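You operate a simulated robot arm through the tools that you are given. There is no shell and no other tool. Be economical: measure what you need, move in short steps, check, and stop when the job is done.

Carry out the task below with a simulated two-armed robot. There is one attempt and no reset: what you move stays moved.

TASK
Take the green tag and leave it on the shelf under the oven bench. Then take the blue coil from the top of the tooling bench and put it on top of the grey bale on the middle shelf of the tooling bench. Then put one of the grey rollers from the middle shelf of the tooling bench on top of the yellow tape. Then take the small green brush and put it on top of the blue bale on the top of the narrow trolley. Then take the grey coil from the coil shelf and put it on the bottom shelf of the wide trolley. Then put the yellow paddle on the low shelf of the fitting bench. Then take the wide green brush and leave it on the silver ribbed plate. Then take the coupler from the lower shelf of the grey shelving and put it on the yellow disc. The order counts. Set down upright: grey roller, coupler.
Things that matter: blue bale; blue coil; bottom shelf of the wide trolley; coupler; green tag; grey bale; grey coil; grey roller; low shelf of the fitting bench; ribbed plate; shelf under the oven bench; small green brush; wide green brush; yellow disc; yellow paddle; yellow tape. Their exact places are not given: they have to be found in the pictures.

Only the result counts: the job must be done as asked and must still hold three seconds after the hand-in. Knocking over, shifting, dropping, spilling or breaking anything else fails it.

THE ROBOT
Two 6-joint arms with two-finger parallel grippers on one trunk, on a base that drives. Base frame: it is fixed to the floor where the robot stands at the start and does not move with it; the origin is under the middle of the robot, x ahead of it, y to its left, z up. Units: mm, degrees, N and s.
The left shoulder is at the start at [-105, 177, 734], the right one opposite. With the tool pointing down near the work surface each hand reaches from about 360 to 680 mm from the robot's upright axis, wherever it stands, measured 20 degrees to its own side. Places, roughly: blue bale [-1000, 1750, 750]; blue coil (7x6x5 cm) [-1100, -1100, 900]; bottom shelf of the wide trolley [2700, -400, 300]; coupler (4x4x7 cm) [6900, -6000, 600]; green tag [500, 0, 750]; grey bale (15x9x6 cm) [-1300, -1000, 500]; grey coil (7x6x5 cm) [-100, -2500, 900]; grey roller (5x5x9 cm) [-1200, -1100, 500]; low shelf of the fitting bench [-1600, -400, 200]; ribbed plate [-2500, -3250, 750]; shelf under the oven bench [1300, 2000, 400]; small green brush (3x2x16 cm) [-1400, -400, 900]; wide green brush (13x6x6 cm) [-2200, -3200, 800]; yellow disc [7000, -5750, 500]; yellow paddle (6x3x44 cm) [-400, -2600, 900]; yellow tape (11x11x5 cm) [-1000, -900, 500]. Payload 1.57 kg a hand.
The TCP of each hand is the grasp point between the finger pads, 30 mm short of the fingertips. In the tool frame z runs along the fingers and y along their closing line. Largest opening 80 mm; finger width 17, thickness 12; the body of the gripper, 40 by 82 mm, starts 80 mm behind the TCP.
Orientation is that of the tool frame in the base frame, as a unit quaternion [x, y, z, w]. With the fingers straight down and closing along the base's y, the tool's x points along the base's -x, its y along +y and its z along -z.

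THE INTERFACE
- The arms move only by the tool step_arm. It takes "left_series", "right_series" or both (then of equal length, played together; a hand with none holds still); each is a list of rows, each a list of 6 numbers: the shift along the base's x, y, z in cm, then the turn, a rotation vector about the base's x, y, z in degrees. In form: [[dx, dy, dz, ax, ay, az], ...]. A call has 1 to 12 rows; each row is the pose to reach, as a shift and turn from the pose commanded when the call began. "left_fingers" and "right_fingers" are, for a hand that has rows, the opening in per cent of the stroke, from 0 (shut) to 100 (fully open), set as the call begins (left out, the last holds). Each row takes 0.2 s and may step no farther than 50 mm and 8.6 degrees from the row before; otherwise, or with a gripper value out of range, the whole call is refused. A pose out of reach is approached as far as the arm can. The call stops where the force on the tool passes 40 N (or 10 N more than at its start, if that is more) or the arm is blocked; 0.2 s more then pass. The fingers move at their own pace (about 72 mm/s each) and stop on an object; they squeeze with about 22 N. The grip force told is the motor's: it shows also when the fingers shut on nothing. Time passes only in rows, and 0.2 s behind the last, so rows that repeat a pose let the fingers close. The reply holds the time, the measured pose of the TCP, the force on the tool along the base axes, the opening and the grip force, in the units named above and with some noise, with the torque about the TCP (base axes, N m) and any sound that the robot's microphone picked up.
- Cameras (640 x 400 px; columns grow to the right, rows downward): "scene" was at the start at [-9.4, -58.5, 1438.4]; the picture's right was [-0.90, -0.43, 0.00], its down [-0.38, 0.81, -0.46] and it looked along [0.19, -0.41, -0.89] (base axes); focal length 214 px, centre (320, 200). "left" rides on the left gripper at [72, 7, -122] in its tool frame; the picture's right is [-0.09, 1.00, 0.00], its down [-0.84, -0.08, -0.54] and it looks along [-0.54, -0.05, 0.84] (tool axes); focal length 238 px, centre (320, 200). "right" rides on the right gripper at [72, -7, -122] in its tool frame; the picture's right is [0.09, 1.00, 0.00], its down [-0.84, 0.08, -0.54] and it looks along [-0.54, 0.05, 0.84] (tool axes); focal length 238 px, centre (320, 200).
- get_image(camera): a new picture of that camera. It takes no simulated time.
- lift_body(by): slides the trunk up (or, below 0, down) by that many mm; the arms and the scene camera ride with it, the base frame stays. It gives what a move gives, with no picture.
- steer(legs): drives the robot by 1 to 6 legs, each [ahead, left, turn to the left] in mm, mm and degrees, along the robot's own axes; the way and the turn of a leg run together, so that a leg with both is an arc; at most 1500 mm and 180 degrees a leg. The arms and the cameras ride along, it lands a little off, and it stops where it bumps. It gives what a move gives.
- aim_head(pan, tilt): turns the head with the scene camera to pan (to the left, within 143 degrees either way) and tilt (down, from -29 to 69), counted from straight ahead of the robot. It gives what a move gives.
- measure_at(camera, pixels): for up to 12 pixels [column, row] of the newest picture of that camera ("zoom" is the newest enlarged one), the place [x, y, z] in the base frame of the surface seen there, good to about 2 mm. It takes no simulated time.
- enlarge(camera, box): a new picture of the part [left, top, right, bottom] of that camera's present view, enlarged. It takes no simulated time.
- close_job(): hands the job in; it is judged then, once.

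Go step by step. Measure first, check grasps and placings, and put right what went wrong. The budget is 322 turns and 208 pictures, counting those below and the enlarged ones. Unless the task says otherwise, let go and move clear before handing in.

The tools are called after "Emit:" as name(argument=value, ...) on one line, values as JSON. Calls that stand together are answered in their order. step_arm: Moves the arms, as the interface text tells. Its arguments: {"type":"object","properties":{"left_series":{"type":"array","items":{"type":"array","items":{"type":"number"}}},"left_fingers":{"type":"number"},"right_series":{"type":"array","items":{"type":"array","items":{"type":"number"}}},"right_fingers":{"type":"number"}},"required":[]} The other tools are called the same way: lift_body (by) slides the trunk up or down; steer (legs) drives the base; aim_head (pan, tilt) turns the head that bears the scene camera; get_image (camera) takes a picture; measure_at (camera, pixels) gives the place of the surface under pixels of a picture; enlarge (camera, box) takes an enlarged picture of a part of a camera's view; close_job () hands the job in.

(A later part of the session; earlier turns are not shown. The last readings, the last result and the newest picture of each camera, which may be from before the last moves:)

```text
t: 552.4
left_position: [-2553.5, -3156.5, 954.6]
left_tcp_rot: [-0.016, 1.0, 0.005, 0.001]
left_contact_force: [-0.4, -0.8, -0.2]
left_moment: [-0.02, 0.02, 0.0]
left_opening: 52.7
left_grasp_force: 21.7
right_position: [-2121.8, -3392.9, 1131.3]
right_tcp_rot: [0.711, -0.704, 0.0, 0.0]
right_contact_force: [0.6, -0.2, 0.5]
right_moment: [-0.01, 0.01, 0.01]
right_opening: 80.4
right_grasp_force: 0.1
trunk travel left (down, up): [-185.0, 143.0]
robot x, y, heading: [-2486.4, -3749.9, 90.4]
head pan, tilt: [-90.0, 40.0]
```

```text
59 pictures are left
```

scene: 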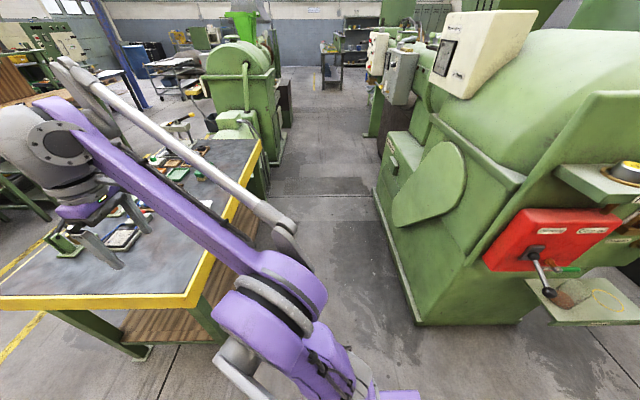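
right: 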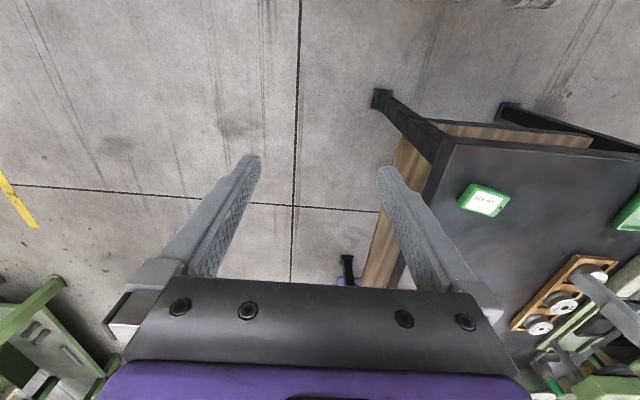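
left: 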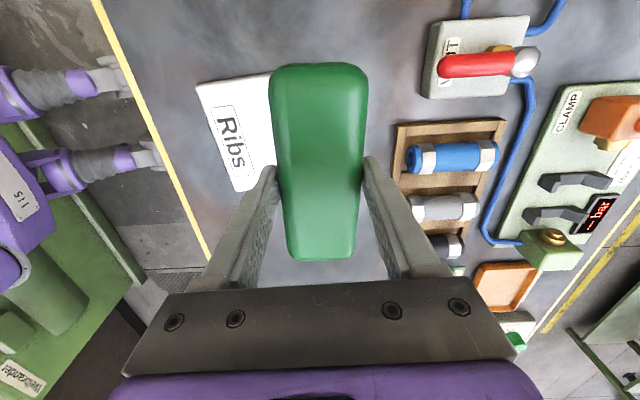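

I want a closer look at this "Ribs" plate before setting anything on it.

Emit:
enlarge(camera="left", box=[180, 60, 290, 200])

Emit:
aim_head(pan=10, tilt=50)

Emit:
get_image(camera="scene")

```text
2.86 times, centred on (235, 130) of left
```

zoom: 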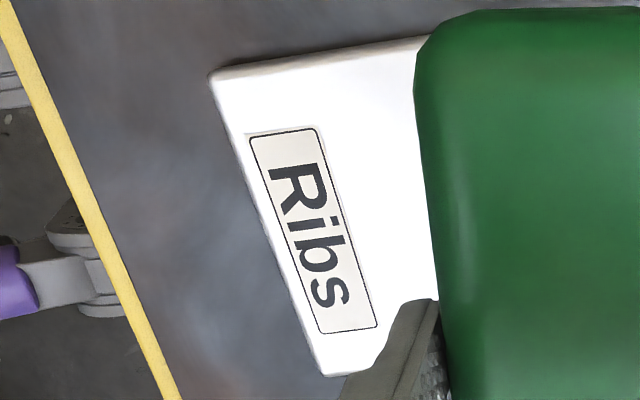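

```text
t: 554.1
left_position: [-2553.4, -3156.0, 956.0]
left_tcp_rot: [-0.016, 1.0, 0.005, 0.001]
left_contact_force: [0.3, -0.7, -0.8]
left_moment: [0.0, 0.02, 0.01]
left_opening: 52.4
left_grasp_force: 22.3
right_position: [-2122.3, -3394.9, 1132.0]
right_tcp_rot: [0.71, -0.704, 0.0, 0.001]
right_contact_force: [-0.4, 0.1, 0.0]
right_moment: [0.03, -0.02, 0.01]
right_opening: 80.1
right_grasp_force: 0.0
trunk travel left (down, up): [-185.0, 143.0]
robot x, y, heading: [-2485.1, -3749.8, 90.6]
head pan, tilt: [10.0, 50.0]
```

```text
57 pictures are left
```

scene: 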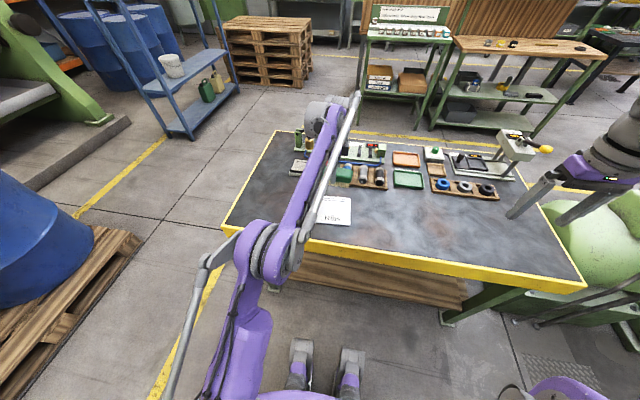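

Emit:
step_arm(left_series=[[0.7, -3, 0, 0, 0, 0], [1.35, -5.9, 0, 0, 0, 0], [1.35, -5.9, -4, 0, 0, 0], [1.35, -5.9, -7, 0, 0, 0], [1.35, -5.9, -8.5, 0, 0, 0]])

Emit:
get_image(camera="left")

```text
t: 555.4
left_position: [-2540.7, -3215.3, 868.7]
left_tcp_rot: [-0.016, 1.0, 0.005, 0.0]
left_contact_force: [0.2, 0.5, -0.2]
left_moment: [-0.01, -0.03, -0.01]
left_opening: 52.4
left_grasp_force: 21.5
right_position: [-2121.9, -3392.9, 1131.5]
right_tcp_rot: [0.711, -0.703, 0.0, 0.0]
right_contact_force: [-0.3, 0.8, 0.4]
right_moment: [-0.01, 0.02, 0.03]
right_opening: 79.8
right_grasp_force: 0.1
trunk travel left (down, up): [-185.0, 143.0]
robot x, y, heading: [-2487.5, -3751.1, 90.4]
head pan, tilt: [10.0, 50.0]
```

```text
56 pictures are left
```

left: 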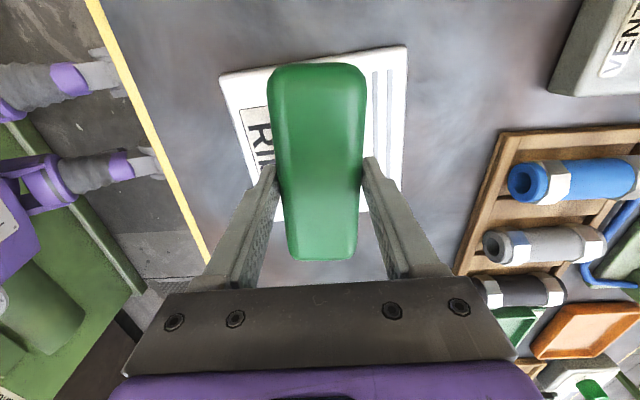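

Emit:
measure_at(camera="left", pixels=[[225, 80], [404, 52], [398, 185], [370, 205], [248, 165], [388, 120]])

```text
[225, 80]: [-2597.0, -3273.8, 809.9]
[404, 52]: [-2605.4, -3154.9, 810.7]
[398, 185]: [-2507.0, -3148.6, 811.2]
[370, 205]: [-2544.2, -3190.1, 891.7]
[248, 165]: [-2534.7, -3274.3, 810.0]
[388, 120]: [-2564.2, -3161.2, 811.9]
```

Emit:
step_arm(left_series=[[0, 0.2, -0.2, 0, 0, 0], [0, 0.2, -0.35, 0, 0, 0], [0, 0.2, -0.35, 0, 0, 0]])

```text
t: 556.1
left_position: [-2540.4, -3212.6, 865.2]
left_tcp_rot: [-0.016, 1.0, 0.004, 0.0]
left_contact_force: [-0.3, -0.5, -2.3]
left_moment: [-0.02, -0.02, -0.02]
left_opening: 52.4
left_grasp_force: 21.5
right_position: [-2121.7, -3392.9, 1132.8]
right_tcp_rot: [0.711, -0.704, 0.001, 0.001]
right_contact_force: [1.0, -0.4, 0.5]
right_moment: [0.0, 0.03, -0.01]
right_opening: 80.2
right_grasp_force: 0.1
trunk travel left (down, up): [-185.0, 143.0]
robot x, y, heading: [-2486.7, -3752.5, 90.2]
head pan, tilt: [10.0, 50.0]
```

Emit:
step_arm(left_series=[[0, 0, -0.1, 0, 0, 0], [0, 0, -0.2, 0, 0, 0], [0, 0, -0.2, 0, 0, 0]])

Emit:
step_arm(left_series=[[0, 0, 0, 0, 0, 0], [0, 0, 0, 0, 0, 0], [0, 0, 0, 0, 0, 0]], left_fingers=100)

Emit:
step_arm(left_series=[[0, 0, 4, 0, 0, 0], [0, 0, 8, 0, 0, 0], [0, -3, 11, 0, 0, 0]])

Emit:
get_image(camera="left")

```text
t: 557.0
left_position: [-2540.6, -3212.7, 864.5]
left_tcp_rot: [-0.016, 1.0, 0.005, 0.0]
left_contact_force: [0.3, 0.0, -0.8]
left_moment: [0.02, -0.02, 0.0]
left_opening: 52.0
left_grasp_force: 21.9
right_position: [-2122.0, -3393.1, 1131.8]
right_tcp_rot: [0.711, -0.703, 0.0, 0.0]
right_contact_force: [0.3, -0.6, -0.8]
right_moment: [0.0, -0.02, -0.03]
right_opening: 79.8
right_grasp_force: 0.1
trunk travel left (down, up): [-185.0, 143.0]
robot x, y, heading: [-2486.0, -3750.6, 90.4]
head pan, tilt: [10.0, 50.0]
```

```text
t: 557.8
left_position: [-2538.6, -3212.4, 863.9]
left_tcp_rot: [-0.016, 1.0, 0.004, 0.0]
left_contact_force: [-0.7, 0.3, -0.7]
left_moment: [-0.07, 0.02, -0.03]
left_opening: 80.0
left_grasp_force: 0.0
right_position: [-2122.5, -3395.3, 1132.1]
right_tcp_rot: [0.711, -0.703, 0.0, 0.0]
right_contact_force: [-0.1, 0.5, -0.2]
right_moment: [-0.02, -0.02, 0.01]
right_opening: 80.3
right_grasp_force: 0.0
trunk travel left (down, up): [-185.0, 143.0]
robot x, y, heading: [-2483.3, -3752.0, 90.5]
head pan, tilt: [10.0, 50.0]
```

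```text
t: 558.5
left_position: [-2540.2, -3243.1, 975.6]
left_tcp_rot: [-0.015, 1.0, 0.005, 0.0]
left_contact_force: [-0.4, 0.9, -0.9]
left_moment: [0.01, 0.0, 0.02]
left_opening: 80.0
left_grasp_force: 0.1
right_position: [-2122.2, -3393.9, 1132.0]
right_tcp_rot: [0.711, -0.703, -0.001, 0.0]
right_contact_force: [0.4, -0.6, 0.4]
right_moment: [0.06, -0.02, 0.0]
right_opening: 80.2
right_grasp_force: 0.1
trunk travel left (down, up): [-185.0, 143.0]
robot x, y, heading: [-2492.6, -3754.2, 90.4]
head pan, tilt: [10.0, 50.0]
```

```text
55 pictures are left
```

left: 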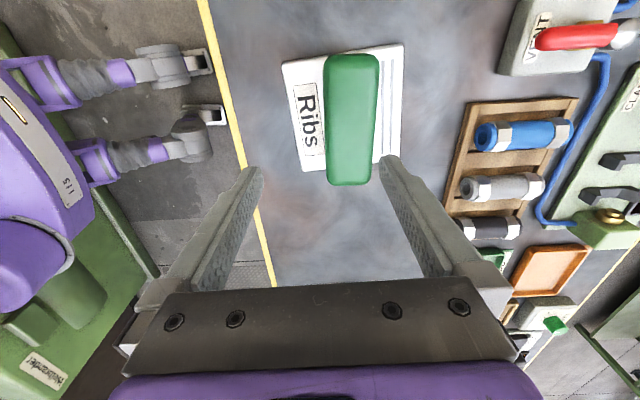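

The wide brush is on the plate. Now I'll restore the hand yaw and start for the coupler, far off at about (6900,-6000).

Emit:
step_arm(left_series=[[0, 0, 0, 0, 0, 8.4], [0, 0, 0, 0, 0, 16.8], [0, 0, 0, 0, 0, 25.2], [0, 0, 0, 0, 0, 33.6], [0, 0, 0, 0, 0, 42], [0, 0, 0, 0, 0, 50.4], [0, 0, 0, 0, 0, 58.8], [0, 0, 0, 0, 0, 67.2], [0, 0, 0, 0, 0, 75.6], [0, 0, 0, 0, 0, 84], [0, 0, 0, 0, 0, 88.5]])

Emit:
steer(legs=[[0, 440, 0], [0, 440, 0], [1000, 0, 0], [1000, 0, 0], [0, 0, -90]])

Emit:
aim_head(pan=0, tilt=15)

Emit:
get_image(camera="scene")

```text
t: 561.0
left_position: [-2541.5, -3242.4, 973.9]
left_tcp_rot: [0.71, -0.705, -0.003, 0.003]
left_contact_force: [0.1, 0.0, 0.2]
left_moment: [0.01, 0.01, 0.01]
left_opening: 80.0
left_grasp_force: 0.0
right_position: [-2121.5, -3393.7, 1131.1]
right_tcp_rot: [0.711, -0.703, -0.001, 0.0]
right_contact_force: [-0.3, -0.3, 0.0]
right_moment: [-0.02, 0.02, -0.03]
right_opening: 79.9
right_grasp_force: 0.1
trunk travel left (down, up): [-185.0, 143.0]
robot x, y, heading: [-2487.3, -3753.2, 90.5]
head pan, tilt: [10.0, 50.0]
```

```text
t: 582.5
left_position: [-2861.4, -1757.4, 973.9]
left_tcp_rot: [0.01, 1.0, 0.005, 0.0]
left_contact_force: [0.5, 0.9, -0.3]
left_moment: [-0.01, -0.04, 0.02]
left_opening: 79.9
left_grasp_force: 0.1
right_position: [-3022.9, -2171.3, 1131.2]
right_tcp_rot: [0.008, 1.0, 0.0, -0.001]
right_contact_force: [0.4, -0.2, -0.3]
right_moment: [0.01, -0.03, 0.02]
right_opening: 80.0
right_grasp_force: 0.1
trunk travel left (down, up): [-185.0, 143.0]
robot x, y, heading: [-3372.1, -1791.7, -1.3]
head pan, tilt: [10.0, 50.0]
```

```text
t: 583.5
left_position: [-2860.4, -1756.1, 974.9]
left_tcp_rot: [0.01, 1.0, 0.004, 0.001]
left_contact_force: [-0.5, -0.6, -0.4]
left_moment: [0.02, -0.01, -0.03]
left_opening: 80.1
left_grasp_force: 0.1
right_position: [-3022.6, -2170.7, 1131.2]
right_tcp_rot: [0.008, 1.0, 0.0, 0.0]
right_contact_force: [-0.3, 0.5, 0.3]
right_moment: [0.04, -0.02, -0.03]
right_opening: 80.0
right_grasp_force: 0.0
trunk travel left (down, up): [-185.0, 143.0]
robot x, y, heading: [-3373.1, -1796.2, -1.2]
head pan, tilt: [0.0, 15.0]
```

```text
54 pictures are left
```

scene: 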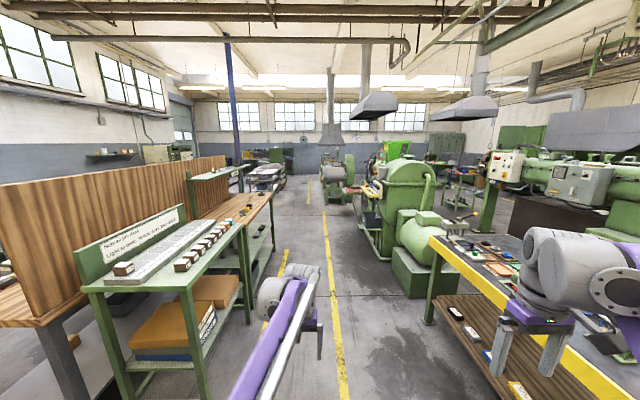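

Emit:
steer(legs=[[0, 0, 1.2], [1450, 0, 0], [1450, 0, 0], [700, 0, 0], [0, 480, 0], [1400, 0, 0]])

Emit:
aim_head(pan=-25, tilt=15)

Emit:
get_image(camera="scene")

```text
t: 612.4
left_position: [2152.4, -1206.0, 975.2]
left_tcp_rot: [-0.013, 1.0, 0.005, 0.0]
left_contact_force: [0.2, -0.9, -0.1]
left_moment: [0.01, -0.02, -0.01]
left_opening: 80.1
left_grasp_force: 0.1
right_position: [2010.7, -1627.7, 1132.1]
right_tcp_rot: [-0.016, 1.0, 0.0, 0.001]
right_contact_force: [-0.1, -0.7, 0.7]
right_moment: [0.01, 0.01, 0.01]
right_opening: 80.1
right_grasp_force: 0.0
trunk travel left (down, up): [-185.0, 143.0]
robot x, y, heading: [1647.2, -1271.4, 1.7]
head pan, tilt: [0.0, 15.0]
```

```text
t: 613.3
left_position: [2152.9, -1205.8, 975.0]
left_tcp_rot: [-0.013, 1.0, 0.004, 0.0]
left_contact_force: [0.7, 0.0, -0.1]
left_moment: [0.01, 0.02, 0.04]
left_opening: 80.1
left_grasp_force: 0.0
right_position: [2011.1, -1627.5, 1132.3]
right_tcp_rot: [-0.015, 1.0, -0.001, -0.001]
right_contact_force: [0.2, -0.5, 0.4]
right_moment: [-0.02, 0.01, 0.01]
right_opening: 79.9
right_grasp_force: 0.2
trunk travel left (down, up): [-185.0, 143.0]
robot x, y, heading: [1647.9, -1270.2, 1.9]
head pan, tilt: [-25.0, 15.0]
```

```text
53 pictures are left
```

scene: 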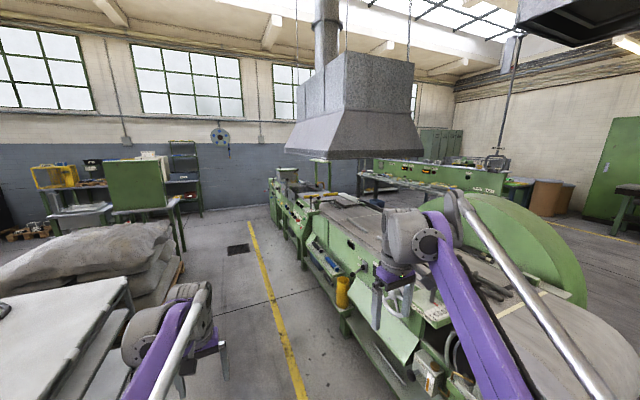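

Emit:
measure_at(camera="scene", pixels=[[180, 262], [270, 215], [300, 250], [200, 215], [250, 205], [290, 170], [420, 160], [450, 150], [238, 260], [365, 190]])

Emit:
steer(legs=[[0, 0, -1.7], [1400, 0, 0], [1300, 0, 0]])

Emit:
aim_head(pan=-35, tilt=15)

Emit:
get_image(camera="scene")

```text
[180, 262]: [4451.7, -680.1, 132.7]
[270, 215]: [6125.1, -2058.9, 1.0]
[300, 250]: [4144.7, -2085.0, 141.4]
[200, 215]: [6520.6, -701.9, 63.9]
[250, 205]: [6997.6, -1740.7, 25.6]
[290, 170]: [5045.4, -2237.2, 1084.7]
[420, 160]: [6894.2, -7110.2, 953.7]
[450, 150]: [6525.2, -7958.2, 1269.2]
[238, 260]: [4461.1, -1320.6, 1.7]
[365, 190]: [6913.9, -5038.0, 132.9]
```

```text
t: 626.8
left_position: [4856.5, -1177.4, 975.7]
left_tcp_rot: [-0.013, 1.0, 0.004, 0.0]
left_contact_force: [-0.4, -0.1, 0.4]
left_moment: [-0.01, 0.0, 0.04]
left_opening: 80.3
left_grasp_force: 0.1
right_position: [4714.8, -1598.6, 1132.5]
right_tcp_rot: [-0.015, 1.0, 0.0, -0.001]
right_contact_force: [0.1, -0.3, -0.7]
right_moment: [0.03, 0.0, -0.01]
right_opening: 79.9
right_grasp_force: 0.1
trunk travel left (down, up): [-185.0, 143.0]
robot x, y, heading: [4348.2, -1238.4, 1.7]
head pan, tilt: [-25.0, 15.0]
```

```text
t: 627.5
left_position: [4857.6, -1176.7, 975.4]
left_tcp_rot: [-0.013, 1.0, 0.004, 0.0]
left_contact_force: [-1.1, -0.3, 0.2]
left_moment: [0.0, -0.03, 0.05]
left_opening: 80.1
left_grasp_force: 0.0
right_position: [4715.2, -1598.3, 1131.7]
right_tcp_rot: [-0.016, 1.0, -0.001, 0.0]
right_contact_force: [-0.1, 0.8, 0.4]
right_moment: [-0.01, -0.02, -0.01]
right_opening: 80.2
right_grasp_force: 0.1
trunk travel left (down, up): [-185.0, 143.0]
robot x, y, heading: [4348.6, -1244.3, 2.1]
head pan, tilt: [-35.0, 15.0]
```

```text
52 pictures are left
```

scene: 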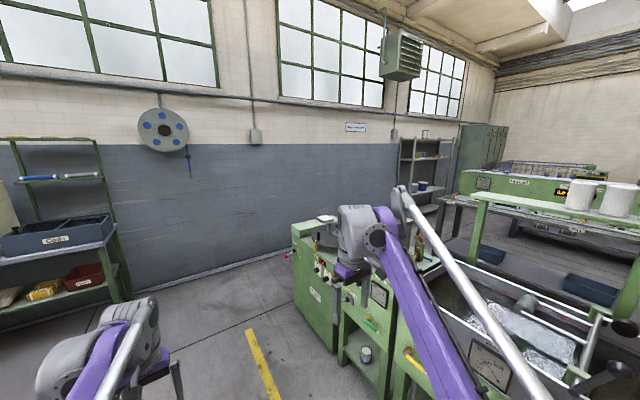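

Emit:
measure_at(camera="scene", pixels=[[290, 300], [330, 350], [250, 225], [410, 180], [430, 200], [300, 240], [325, 225], [200, 275], [290, 250], [455, 205], [445, 155], [425, 225]])

Emit:
enlarge(camera="scene", box=[380, 110, 540, 230])

```text
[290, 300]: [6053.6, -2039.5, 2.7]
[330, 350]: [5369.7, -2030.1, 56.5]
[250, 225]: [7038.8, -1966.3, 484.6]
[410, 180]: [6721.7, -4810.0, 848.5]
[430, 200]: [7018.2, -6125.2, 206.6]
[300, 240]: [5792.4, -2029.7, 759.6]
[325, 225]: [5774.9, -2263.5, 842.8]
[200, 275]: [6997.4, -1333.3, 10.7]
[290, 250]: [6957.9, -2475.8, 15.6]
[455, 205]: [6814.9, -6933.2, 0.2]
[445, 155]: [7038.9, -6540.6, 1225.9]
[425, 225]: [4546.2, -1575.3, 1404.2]
```

```text
3.33 times, centred on (460, 170) of scene
```

zoom: 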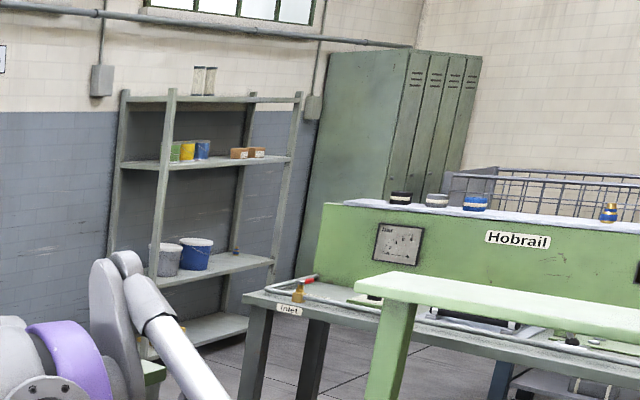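

Wall at x≈7038; the long machine ends at x≈6050, leaving a passage along the wall. I'll turn to face -y, strafe over and look down it.

Emit:
steer(legs=[[0, 100, 0], [0, 0, -91.9], [0, 1080, 0], [0, 1060, 0]])

Emit:
aim_head(pan=0, tilt=20)

Emit:
get_image(camera="scene")

```text
t: 651.3
left_position: [6496.2, -1681.3, 975.2]
left_tcp_rot: [0.719, 0.695, 0.003, 0.003]
left_contact_force: [0.2, 0.3, 0.2]
left_moment: [-0.02, 0.02, 0.04]
left_opening: 79.9
left_grasp_force: 0.1
right_position: [6084.8, -1514.8, 1132.2]
right_tcp_rot: [0.717, 0.697, 0.0, 0.0]
right_contact_force: [0.1, 0.9, 0.2]
right_moment: [-0.01, 0.0, 0.01]
right_opening: 80.0
right_grasp_force: 0.1
trunk travel left (down, up): [-185.0, 143.0]
robot x, y, heading: [6465.0, -1168.2, -91.7]
head pan, tilt: [-35.0, 15.0]
```

```text
t: 652.3
left_position: [6496.1, -1681.1, 975.7]
left_tcp_rot: [0.718, 0.696, 0.003, 0.003]
left_contact_force: [-0.1, -0.1, 0.3]
left_moment: [-0.02, 0.01, 0.02]
left_opening: 80.0
left_grasp_force: 0.1
right_position: [6083.5, -1513.9, 1132.3]
right_tcp_rot: [0.717, 0.697, 0.0, 0.0]
right_contact_force: [0.2, -0.3, -0.6]
right_moment: [0.03, 0.0, -0.01]
right_opening: 80.3
right_grasp_force: 0.0
trunk travel left (down, up): [-185.0, 143.0]
robot x, y, heading: [6463.7, -1169.1, -91.7]
head pan, tilt: [0.0, 20.0]
```

```text
50 pictures are left
```

scene: 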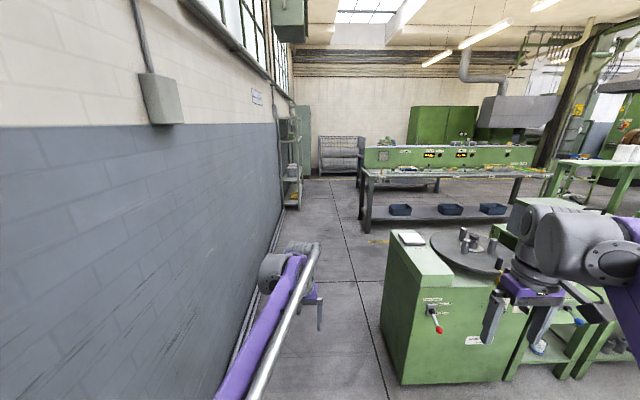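

Emit:
measure_at(camera="scene", pixels=[[388, 235], [412, 380], [362, 175], [368, 230], [286, 200], [300, 205], [300, 130], [297, 155], [296, 190], [340, 180], [385, 270], [290, 178]])

Emit:
steer(legs=[[0, 60, 1.7], [1400, 0, 0], [1400, 0, 0]])

Emit:
aim_head(pan=20, tilt=25)

Emit:
get_image(camera="scene")

```text
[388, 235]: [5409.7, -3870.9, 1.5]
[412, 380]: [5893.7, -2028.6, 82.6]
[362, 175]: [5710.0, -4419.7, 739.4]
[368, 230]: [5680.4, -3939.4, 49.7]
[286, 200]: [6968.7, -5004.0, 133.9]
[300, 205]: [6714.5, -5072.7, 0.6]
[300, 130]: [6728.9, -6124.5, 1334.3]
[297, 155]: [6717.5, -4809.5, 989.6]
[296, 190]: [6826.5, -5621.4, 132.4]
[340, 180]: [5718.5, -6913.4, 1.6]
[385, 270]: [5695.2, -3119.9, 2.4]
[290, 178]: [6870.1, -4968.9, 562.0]
```

```text
t: 666.5
left_position: [6529.3, -4455.9, 975.0]
left_tcp_rot: [0.717, 0.697, 0.002, 0.003]
left_contact_force: [0.4, 0.0, 0.0]
left_moment: [-0.02, 0.0, 0.0]
left_opening: 79.9
left_grasp_force: 0.1
right_position: [6115.1, -4291.4, 1131.1]
right_tcp_rot: [0.715, 0.699, 0.0, 0.001]
right_contact_force: [0.4, 0.1, -0.2]
right_moment: [0.0, 0.0, 0.0]
right_opening: 79.8
right_grasp_force: 0.1
trunk travel left (down, up): [-185.0, 143.0]
robot x, y, heading: [6489.7, -3943.0, -91.6]
head pan, tilt: [0.0, 20.0]
```

```text
t: 667.4
left_position: [6529.9, -4455.1, 975.4]
left_tcp_rot: [0.716, 0.698, 0.003, 0.003]
left_contact_force: [-0.1, -0.1, 0.1]
left_moment: [0.02, 0.02, -0.03]
left_opening: 80.1
left_grasp_force: 0.0
right_position: [6116.0, -4292.0, 1131.4]
right_tcp_rot: [0.715, 0.699, 0.0, 0.001]
right_contact_force: [0.4, -0.5, -0.5]
right_moment: [-0.02, 0.02, 0.01]
right_opening: 80.0
right_grasp_force: 0.1
trunk travel left (down, up): [-185.0, 143.0]
robot x, y, heading: [6491.0, -3945.6, -91.3]
head pan, tilt: [20.0, 25.0]
```

```text
49 pictures are left
```

scene: 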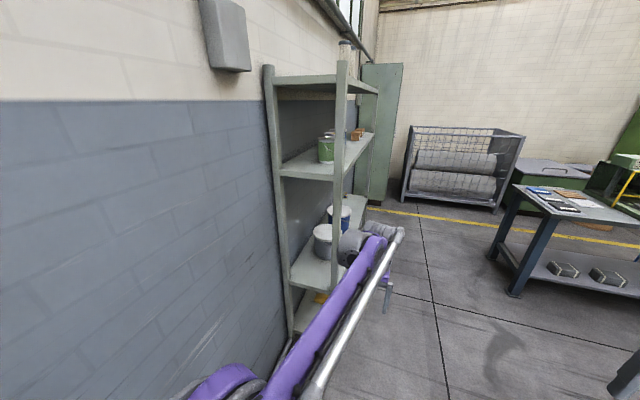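

Emit:
measure_at(camera="scene", pixels=[[515, 293], [515, 190], [492, 258], [615, 385], [400, 205], [500, 210], [370, 200], [560, 225], [383, 300], [330, 235], [345, 215]])

Emit:
enlarge(camera="scene", box=[260, 40, 420, 340])

```text
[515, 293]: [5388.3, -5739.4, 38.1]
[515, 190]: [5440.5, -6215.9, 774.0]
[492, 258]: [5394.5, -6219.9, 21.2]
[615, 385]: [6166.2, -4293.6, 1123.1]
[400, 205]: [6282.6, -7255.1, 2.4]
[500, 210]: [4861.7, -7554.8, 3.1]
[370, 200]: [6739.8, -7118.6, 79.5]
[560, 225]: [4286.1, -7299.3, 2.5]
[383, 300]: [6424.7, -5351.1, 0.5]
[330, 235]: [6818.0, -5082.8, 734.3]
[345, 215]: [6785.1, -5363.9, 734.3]
```

```text
1.33 times, centred on (340, 190) of scene
```

zoom: 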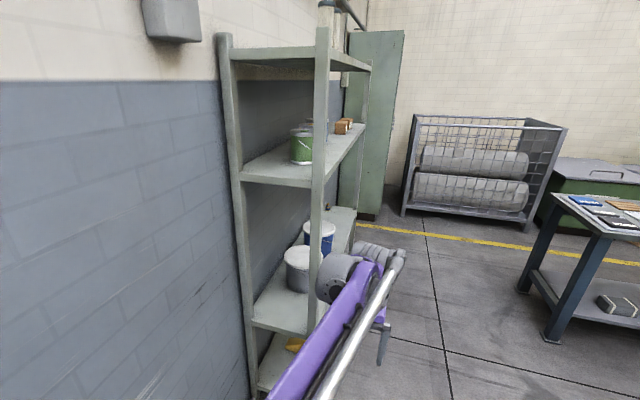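

Emit:
steer(legs=[[0, -420, 1.3], [1450, 0, 0], [0, 0, 90]])

Emit:
aim_head(pan=-15, tilt=35)

Emit:
get_image(camera="scene")

```text
t: 672.7
left_position: [6122.3, -4508.2, 975.0]
left_tcp_rot: [0.71, 0.704, 0.002, 0.004]
left_contact_force: [-0.3, 0.3, -0.6]
left_moment: [0.0, -0.01, -0.02]
left_opening: 80.1
left_grasp_force: 0.1
right_position: [5705.9, -4344.7, 1132.7]
right_tcp_rot: [0.712, 0.702, 0.007, -0.007]
right_contact_force: [-0.3, 3.7, 1.6]
right_moment: [-0.11, 0.09, -0.19]
right_opening: 79.6
right_grasp_force: 0.1
trunk travel left (down, up): [-185.0, 143.0]
robot x, y, heading: [6078.1, -4000.4, -90.5]
head pan, tilt: [20.0, 25.0]
stopped in leg 2: the force on the tool passed its limit at 72 N (the readings are from after the stop); the commanded pose is now the measured one
```

```text
t: 673.7
left_position: [6121.5, -4506.8, 976.2]
left_tcp_rot: [0.711, 0.704, 0.003, 0.003]
left_contact_force: [-0.2, 1.0, -0.5]
left_moment: [-0.01, 0.02, -0.05]
left_opening: 79.9
left_grasp_force: 0.1
right_position: [5705.4, -4344.6, 1132.5]
right_tcp_rot: [0.713, 0.701, 0.006, -0.005]
right_contact_force: [0.4, 7.0, 0.3]
right_moment: [-0.19, 0.07, -0.29]
right_opening: 79.3
right_grasp_force: 0.1
trunk travel left (down, up): [-185.0, 143.0]
robot x, y, heading: [6078.0, -3998.1, -90.7]
head pan, tilt: [-15.0, 35.0]
```

```text
47 pictures are left
```

scene: 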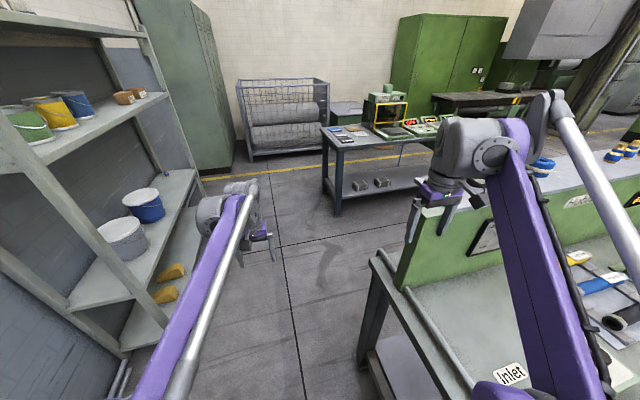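

The right fingers touched the green bench's panel. I'll back off, shift toward the shelving and go past it.

Emit:
steer(legs=[[-100, 0, 0], [0, 300, 0.6], [1400, 0, 0], [0, -290, 0]])

Emit:
aim_head(pan=70, tilt=35)

Emit:
get_image(camera="scene")

```text
t: 687.0
left_position: [6093.8, -5805.4, 974.6]
left_tcp_rot: [0.721, 0.693, 0.003, 0.004]
left_contact_force: [-0.9, -1.0, 0.3]
left_moment: [-0.01, 0.0, -0.01]
left_opening: 79.9
left_grasp_force: 0.0
right_position: [5682.5, -5631.4, 1131.9]
right_tcp_rot: [0.723, 0.69, 0.007, -0.004]
right_contact_force: [-0.3, 0.2, 0.1]
right_moment: [-0.01, 0.02, 0.0]
right_opening: 80.0
right_grasp_force: 0.0
trunk travel left (down, up): [-185.0, 143.0]
robot x, y, heading: [6064.5, -5295.1, -92.0]
head pan, tilt: [-15.0, 35.0]
```

```text
t: 688.5
left_position: [6094.6, -5805.7, 976.0]
left_tcp_rot: [0.721, 0.692, 0.003, 0.003]
left_contact_force: [-0.2, -0.2, 0.5]
left_moment: [0.03, 0.01, 0.02]
left_opening: 79.9
left_grasp_force: 0.0
right_position: [5684.4, -5630.5, 1132.5]
right_tcp_rot: [0.723, 0.691, 0.007, -0.005]
right_contact_force: [-0.1, -0.4, -0.2]
right_moment: [0.02, 0.01, -0.02]
right_opening: 80.1
right_grasp_force: 0.0
trunk travel left (down, up): [-185.0, 143.0]
robot x, y, heading: [6060.0, -5292.4, -92.0]
head pan, tilt: [70.0, 35.0]
```

```text
46 pictures are left
```

scene: 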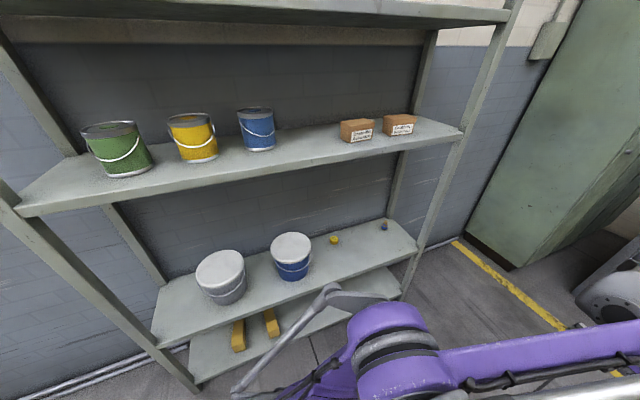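

Emit:
enlarge(camera="scene", box=[300, 200, 420, 275])

Emit:
measure_at(camera="zoom", pixels=[[178, 205], [178, 218], [453, 115], [453, 130], [453, 140], [453, 158], [440, 145], [468, 145], [300, 230], [500, 250], [350, 300], [178, 235]])

```text
5.33 times, centred on (360, 238) of scene
```

zoom: 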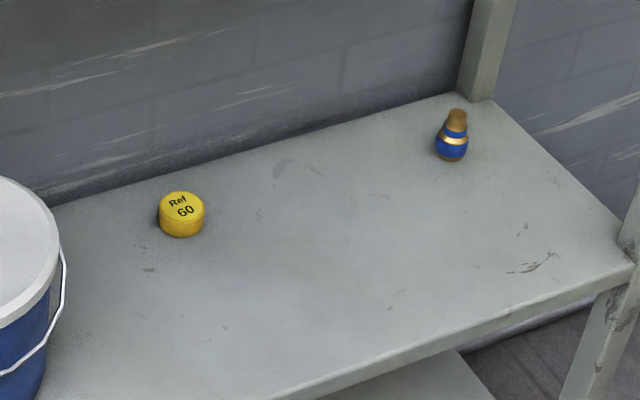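

```text
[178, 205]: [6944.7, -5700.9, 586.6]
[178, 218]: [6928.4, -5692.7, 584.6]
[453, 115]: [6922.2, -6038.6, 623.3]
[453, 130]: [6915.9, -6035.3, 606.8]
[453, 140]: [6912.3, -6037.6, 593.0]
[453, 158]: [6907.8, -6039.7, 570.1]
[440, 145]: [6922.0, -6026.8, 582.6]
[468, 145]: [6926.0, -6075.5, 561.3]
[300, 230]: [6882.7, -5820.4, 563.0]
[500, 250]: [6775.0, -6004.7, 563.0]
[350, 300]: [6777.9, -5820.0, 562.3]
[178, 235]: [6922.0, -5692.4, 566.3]
```

Disc: centre about (6943,-5699), top z 586. Coupler: about (6924,-6040), shelf z 562. I'll face the shelving, line up with the coupler, and pitch the hand.

Emit:
steer(legs=[[0, 0, 92], [0, -790, 0]])

Emit:
step_arm(left_series=[[1, 0, -1, 0, -8.5, 0], [2, 0, -3, 0, -17, 0], [3, 0, -5, 0, -25.5, 0], [4, 0, -7, 0, -34, 0], [5, 0, -9, 0, -42.5, 0], [6, 0, -11, 0, -51, 0], [7, 0, -13, 0, -59.5, 0]], left_fingers=75)

Emit:
lift_body(by=-170)

```text
t: 699.7
left_position: [6567.2, -6039.3, 974.7]
left_tcp_rot: [0.008, 1.0, 0.003, 0.0]
left_contact_force: [0.0, -0.7, 0.7]
left_moment: [-0.02, 0.0, -0.01]
left_opening: 79.8
left_grasp_force: 0.1
right_position: [6403.0, -6453.4, 1131.5]
right_tcp_rot: [0.011, 1.0, 0.002, -0.009]
right_contact_force: [0.0, 0.3, 0.1]
right_moment: [0.03, 0.0, 0.01]
right_opening: 80.0
right_grasp_force: 0.0
trunk travel left (down, up): [-185.0, 143.0]
robot x, y, heading: [6058.4, -6078.6, -0.6]
head pan, tilt: [70.0, 35.0]
```

```text
t: 701.3
left_position: [6636.6, -6038.6, 843.5]
left_tcp_rot: [0.004, 0.868, 0.008, 0.497]
left_contact_force: [0.1, 0.5, 0.3]
left_moment: [0.03, 0.0, 0.0]
left_opening: 60.1
left_grasp_force: 0.1
right_position: [6403.7, -6453.6, 1132.4]
right_tcp_rot: [0.009, 1.0, 0.0, -0.01]
right_contact_force: [-0.4, -0.4, 0.2]
right_moment: [0.0, 0.02, -0.03]
right_opening: 80.1
right_grasp_force: 0.1
trunk travel left (down, up): [-185.0, 143.0]
robot x, y, heading: [6060.1, -6081.0, -0.8]
head pan, tilt: [70.0, 35.0]
```

```text
t: 703.2
left_position: [6637.1, -6038.7, 676.3]
left_tcp_rot: [0.004, 0.868, 0.008, 0.497]
left_contact_force: [1.2, 0.7, 0.3]
left_moment: [-0.01, 0.01, -0.01]
left_opening: 60.2
left_grasp_force: 0.1
right_position: [6402.7, -6452.9, 962.1]
right_tcp_rot: [0.011, 1.0, 0.001, -0.009]
right_contact_force: [-0.6, 0.4, 0.0]
right_moment: [0.0, 0.02, -0.02]
right_opening: 80.0
right_grasp_force: 0.0
trunk travel left (down, up): [-15.0, 313.0]
robot x, y, heading: [6058.6, -6082.2, -1.0]
head pan, tilt: [70.0, 35.0]
```

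Emit:
step_arm(left_series=[[0, 0, -4, 0, 0, 0.5], [0, 0, -8, 0, 0, 0.8]])

Emit:
get_image(camera="left")

Emit:
measure_at(camera="left", pixels=[[320, 100], [320, 130], [320, 150]])

```text
t: 703.9
left_position: [6640.1, -6040.4, 594.5]
left_tcp_rot: [-0.001, 0.868, 0.011, 0.496]
left_contact_force: [-0.1, 0.1, -0.1]
left_moment: [-0.02, -0.01, 0.0]
left_opening: 59.9
left_grasp_force: 0.1
right_position: [6402.3, -6453.4, 962.1]
right_tcp_rot: [0.01, 1.0, 0.001, -0.01]
right_contact_force: [-0.4, 0.5, 0.5]
right_moment: [-0.03, 0.0, -0.01]
right_opening: 79.8
right_grasp_force: 0.0
trunk travel left (down, up): [-15.0, 313.0]
robot x, y, heading: [6057.3, -6081.5, -1.0]
head pan, tilt: [70.0, 35.0]
```

```text
44 pictures are left
```

left: 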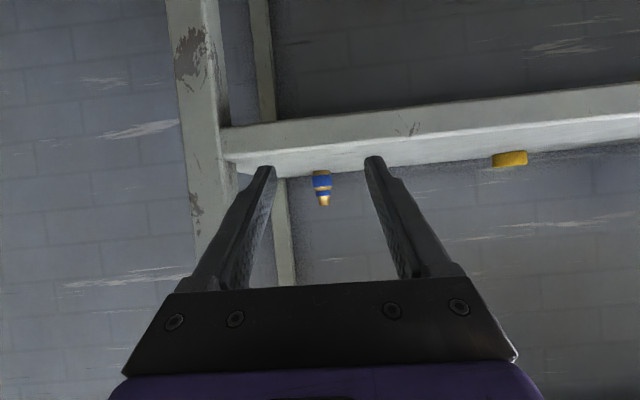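

```text
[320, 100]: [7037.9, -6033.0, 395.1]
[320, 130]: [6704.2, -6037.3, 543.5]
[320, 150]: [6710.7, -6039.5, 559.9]
```

Emit:
measure_at(camera="left", pixels=[[218, 150], [228, 150], [322, 178], [322, 188], [322, 200], [314, 180], [332, 180], [509, 158], [495, 160], [525, 158]])

Emit:
enlarge(camera="left", box=[280, 150, 380, 220])

```text
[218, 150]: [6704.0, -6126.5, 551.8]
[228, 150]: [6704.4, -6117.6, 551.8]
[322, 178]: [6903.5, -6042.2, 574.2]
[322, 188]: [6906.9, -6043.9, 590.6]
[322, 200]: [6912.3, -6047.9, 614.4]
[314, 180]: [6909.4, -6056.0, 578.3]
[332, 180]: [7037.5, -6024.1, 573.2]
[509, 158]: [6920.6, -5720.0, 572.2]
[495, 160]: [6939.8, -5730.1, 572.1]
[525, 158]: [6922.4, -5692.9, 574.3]
```

```text
5.71 times, centred on (330, 185) of left
```

zoom: 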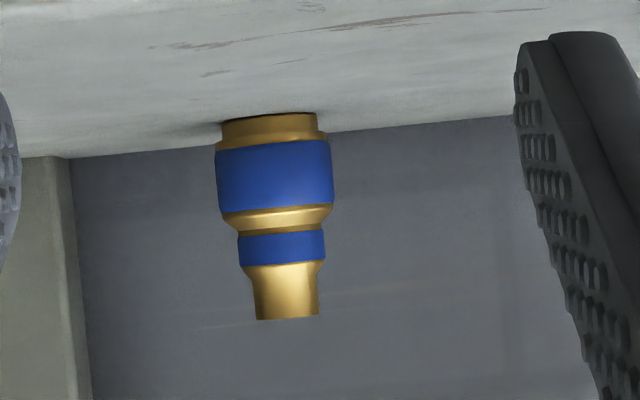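

Coupler: centre (6922,-6042), wide band z 570–588. I'll drive in 200 mm, then finish with the arm.

Emit:
steer(legs=[[200, 0, 0.8]])

Emit:
get_image(camera="left")

Emit:
measure_at(camera="left", pixels=[[318, 145], [322, 150], [322, 165]])

```text
t: 705.4
left_position: [6837.4, -6033.6, 595.9]
left_tcp_rot: [-0.007, 0.868, 0.014, 0.496]
left_contact_force: [0.3, -0.5, 0.6]
left_moment: [-0.03, -0.03, 0.01]
left_opening: 60.1
left_grasp_force: 0.0
right_position: [6604.7, -6450.4, 962.0]
right_tcp_rot: [0.005, 1.0, 0.001, -0.01]
right_contact_force: [0.7, -0.1, -0.1]
right_moment: [0.0, 0.0, 0.0]
right_opening: 80.2
right_grasp_force: 0.0
trunk travel left (down, up): [-15.0, 313.0]
robot x, y, heading: [6257.3, -6082.2, -0.0]
head pan, tilt: [70.0, 35.0]
```

```text
42 pictures are left
```

left: 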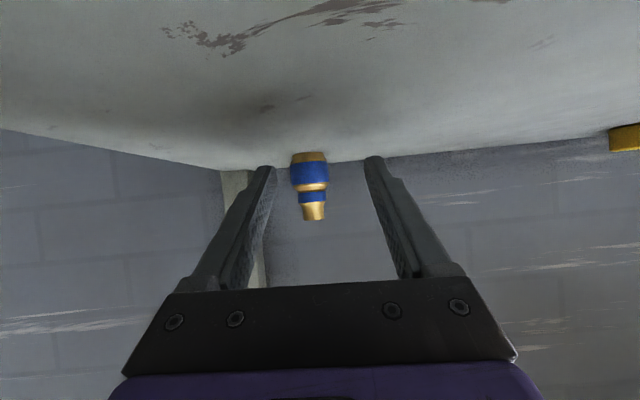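

```text
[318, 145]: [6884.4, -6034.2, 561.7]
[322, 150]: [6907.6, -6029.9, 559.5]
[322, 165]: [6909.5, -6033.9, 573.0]
```

Emit:
step_arm(left_series=[[1, -0.8, -0.3, 0, 0, 0], [4, -0.8, -0.7, 0, 0, 0], [6.2, -0.8, -0.9, 0, 0, 0], [7.4, -0.8, -1.0, 0, 0, 0]])

Emit:
get_image(camera="left")

```text
t: 706.4
left_position: [6911.3, -6043.0, 586.7]
left_tcp_rot: [-0.006, 0.868, 0.013, 0.496]
left_contact_force: [0.4, -0.5, 0.0]
left_moment: [0.03, -0.04, 0.0]
left_opening: 60.2
left_grasp_force: 0.0
right_position: [6604.5, -6450.1, 962.6]
right_tcp_rot: [0.004, 1.0, 0.001, -0.009]
right_contact_force: [-0.4, 0.6, 0.3]
right_moment: [-0.01, -0.02, -0.05]
right_opening: 80.3
right_grasp_force: 0.0
trunk travel left (down, up): [-15.0, 313.0]
robot x, y, heading: [6251.7, -6081.9, 0.1]
head pan, tilt: [70.0, 35.0]
```

```text
41 pictures are left
```

left: 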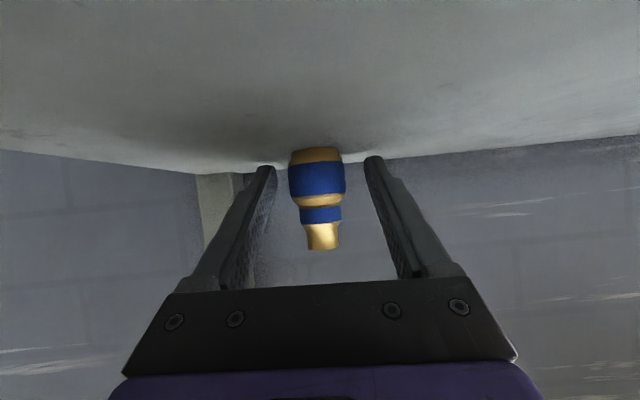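

Emit:
step_arm(left_series=[[0, 0, 0, 0, 0, 0], [0, 0, 0, 0, 0, 0], [0, 0, 0, 0, 0, 0], [0, 0, 0, 0, 0, 0]], left_fingers=0)

Emit:
step_arm(left_series=[[0, 0, 2, 0, 0, 0], [0, 0, 5, 0, 0, 0]])

Emit:
get_image(camera="left")

```text
t: 707.4
left_position: [6910.4, -6042.9, 586.9]
left_tcp_rot: [-0.007, 0.868, 0.014, 0.497]
left_contact_force: [2.4, -2.2, 7.6]
left_moment: [-0.18, -0.18, -0.01]
left_opening: 32.8
left_grasp_force: 22.2
right_position: [6603.5, -6452.1, 961.6]
right_tcp_rot: [0.004, 1.0, 0.0, -0.008]
right_contact_force: [0.5, -0.3, 0.3]
right_moment: [0.02, -0.04, -0.02]
right_opening: 80.1
right_grasp_force: 0.2
trunk travel left (down, up): [-15.0, 313.0]
robot x, y, heading: [6253.0, -6085.8, -0.2]
head pan, tilt: [70.0, 35.0]
```

```text
t: 708.0
left_position: [6911.3, -6040.4, 636.8]
left_tcp_rot: [-0.007, 0.868, 0.015, 0.496]
left_contact_force: [-0.1, 0.2, -0.4]
left_moment: [-0.01, -0.01, 0.0]
left_opening: 32.5
left_grasp_force: 22.1
right_position: [6604.9, -6451.6, 961.8]
right_tcp_rot: [0.004, 1.0, 0.0, -0.009]
right_contact_force: [-0.3, 0.1, 1.1]
right_moment: [0.02, 0.02, -0.01]
right_opening: 79.9
right_grasp_force: 0.0
trunk travel left (down, up): [-15.0, 313.0]
robot x, y, heading: [6253.6, -6081.5, -0.2]
head pan, tilt: [70.0, 35.0]
```

```text
40 pictures are left
```

left: 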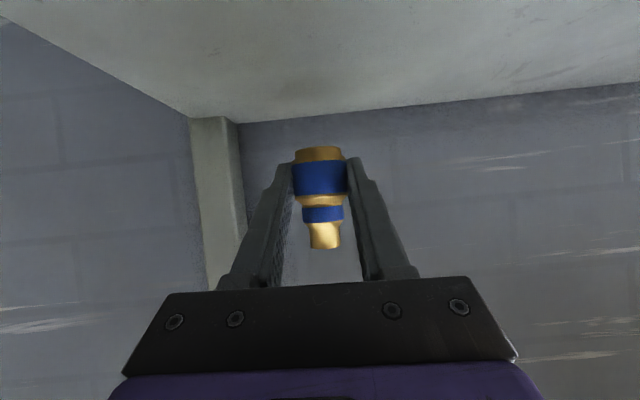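

Coupler held upright. I'll strafe left 342 mm to the disc.

Emit:
steer(legs=[[0, 342, 0]])

Emit:
get_image(camera="left")

Emit:
aim_head(pan=20, tilt=40)

Emit:
get_image(camera="scene")

```text
t: 711.6
left_position: [6912.3, -5702.0, 637.1]
left_tcp_rot: [-0.006, 0.868, 0.013, 0.496]
left_contact_force: [-0.8, 0.6, -1.9]
left_moment: [0.02, 0.09, 0.0]
left_opening: 32.6
left_grasp_force: 21.5
right_position: [6605.2, -6109.9, 961.7]
right_tcp_rot: [0.004, 1.0, 0.002, -0.009]
right_contact_force: [-0.1, 0.8, -0.4]
right_moment: [0.01, -0.02, 0.01]
right_opening: 80.2
right_grasp_force: 0.1
trunk travel left (down, up): [-15.0, 313.0]
robot x, y, heading: [6254.6, -5742.5, -0.1]
head pan, tilt: [70.0, 35.0]
```

```text
39 pictures are left
```

left: 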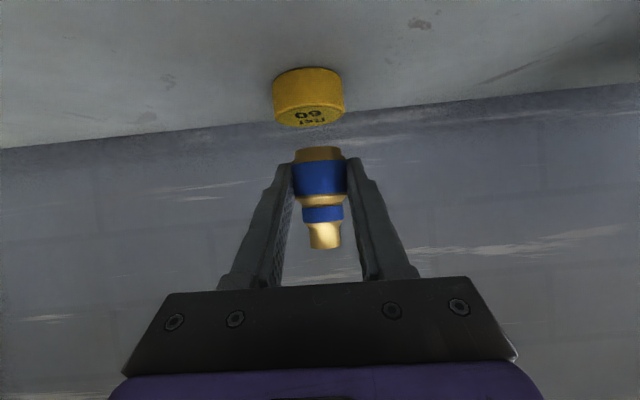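

```text
t: 712.8
left_position: [6912.6, -5701.4, 637.7]
left_tcp_rot: [-0.006, 0.868, 0.014, 0.497]
left_contact_force: [-0.8, 0.1, -1.3]
left_moment: [0.04, -0.01, 0.02]
left_opening: 32.4
left_grasp_force: 21.4
right_position: [6604.0, -6110.3, 962.1]
right_tcp_rot: [0.004, 1.0, 0.001, -0.009]
right_contact_force: [0.2, 0.2, -0.2]
right_moment: [-0.03, 0.02, -0.03]
right_opening: 80.0
right_grasp_force: 0.1
trunk travel left (down, up): [-15.0, 313.0]
robot x, y, heading: [6257.6, -5738.6, -0.0]
head pan, tilt: [20.0, 40.0]
```

```text
38 pictures are left
```

scene: 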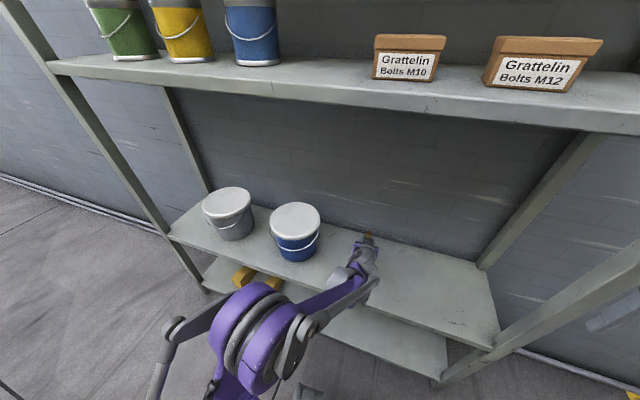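

Disc is at (308,98) in the left view, with the coupler right behind at (319,200). I'll measure both precisely.

Emit:
enlarge(camera="left", box=[240, 50, 400, 260])

Emit:
measure_at(camera="left", pixels=[[308, 90], [308, 106], [308, 112], [308, 124], [276, 110], [341, 110], [275, 95], [343, 92], [320, 152], [320, 180], [296, 180], [345, 180]])

```text
1.90 times, centred on (320, 155) of left
```

zoom: 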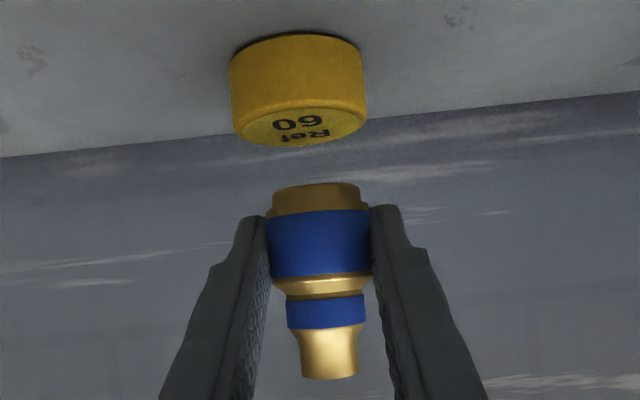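

```text
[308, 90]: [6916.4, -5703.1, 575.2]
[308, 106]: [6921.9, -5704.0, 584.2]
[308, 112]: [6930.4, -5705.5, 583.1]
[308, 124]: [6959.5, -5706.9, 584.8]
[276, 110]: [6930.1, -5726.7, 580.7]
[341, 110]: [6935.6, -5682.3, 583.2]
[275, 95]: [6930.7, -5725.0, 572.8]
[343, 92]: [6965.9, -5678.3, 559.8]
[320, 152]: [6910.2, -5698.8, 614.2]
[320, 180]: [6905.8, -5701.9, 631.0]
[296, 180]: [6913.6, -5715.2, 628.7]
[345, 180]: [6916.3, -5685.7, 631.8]
```

Emit:
step_arm(left_series=[[0.8, -0.2, 0, 0, 0, 0], [1.6, -0.35, 0, 0, 0, 0], [1.6, -0.35, -1.5, 0, 0, 0], [1.6, -0.35, -2.3, 0, 0, 0], [1.6, -0.35, -2.6, 0, 0, 0]])

Emit:
enlarge(camera="left", box=[240, 50, 400, 260])

Emit:
measure_at(camera="zoom", pixels=[[310, 175], [310, 190], [310, 150], [310, 120], [245, 165], [385, 165], [310, 230], [268, 240], [368, 240]])

```text
t: 714.0
left_position: [6927.5, -5705.1, 611.2]
left_tcp_rot: [-0.007, 0.868, 0.014, 0.496]
left_contact_force: [-0.3, 0.6, -1.9]
left_moment: [0.02, 0.01, -0.01]
left_opening: 32.8
left_grasp_force: 22.2
right_position: [6603.9, -6110.7, 961.3]
right_tcp_rot: [0.004, 1.0, 0.001, -0.01]
right_contact_force: [-0.2, 1.0, 0.0]
right_moment: [0.01, 0.02, 0.0]
right_opening: 79.8
right_grasp_force: 0.0
trunk travel left (down, up): [-15.0, 313.0]
robot x, y, heading: [6256.2, -5737.7, 0.0]
head pan, tilt: [20.0, 40.0]
```

```text
1.90 times, centred on (320, 155) of left
```

zoom: 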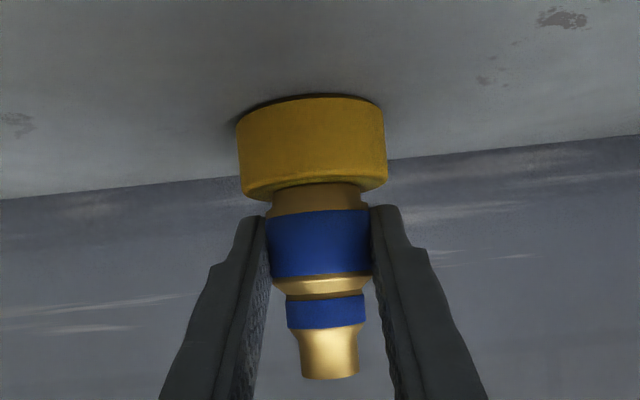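

```text
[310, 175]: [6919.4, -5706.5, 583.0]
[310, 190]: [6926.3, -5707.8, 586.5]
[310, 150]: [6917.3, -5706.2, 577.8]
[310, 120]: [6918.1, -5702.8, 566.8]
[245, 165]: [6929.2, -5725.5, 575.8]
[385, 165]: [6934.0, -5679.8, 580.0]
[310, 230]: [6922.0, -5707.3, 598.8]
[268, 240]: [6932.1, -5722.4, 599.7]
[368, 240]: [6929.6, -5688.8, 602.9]
```

Emit:
step_arm(left_series=[[0.1, 0, -0.1, 0, 0, 0], [0.1, 0, -0.2, 0, 0, 0], [0.1, 0, -0.2, 0, 0, 0]])

```text
t: 714.8
left_position: [6927.3, -5704.7, 609.5]
left_tcp_rot: [-0.006, 0.867, 0.014, 0.497]
left_contact_force: [-0.3, -0.1, 11.7]
left_moment: [0.01, -0.14, -0.01]
left_opening: 32.4
left_grasp_force: 21.8
right_position: [6603.1, -6110.2, 963.0]
right_tcp_rot: [0.005, 1.0, 0.001, -0.008]
right_contact_force: [-0.2, -0.3, 0.8]
right_moment: [0.0, -0.03, 0.01]
right_opening: 80.0
right_grasp_force: 0.0
trunk travel left (down, up): [-15.0, 313.0]
robot x, y, heading: [6256.1, -5742.0, 0.2]
head pan, tilt: [20.0, 40.0]
```

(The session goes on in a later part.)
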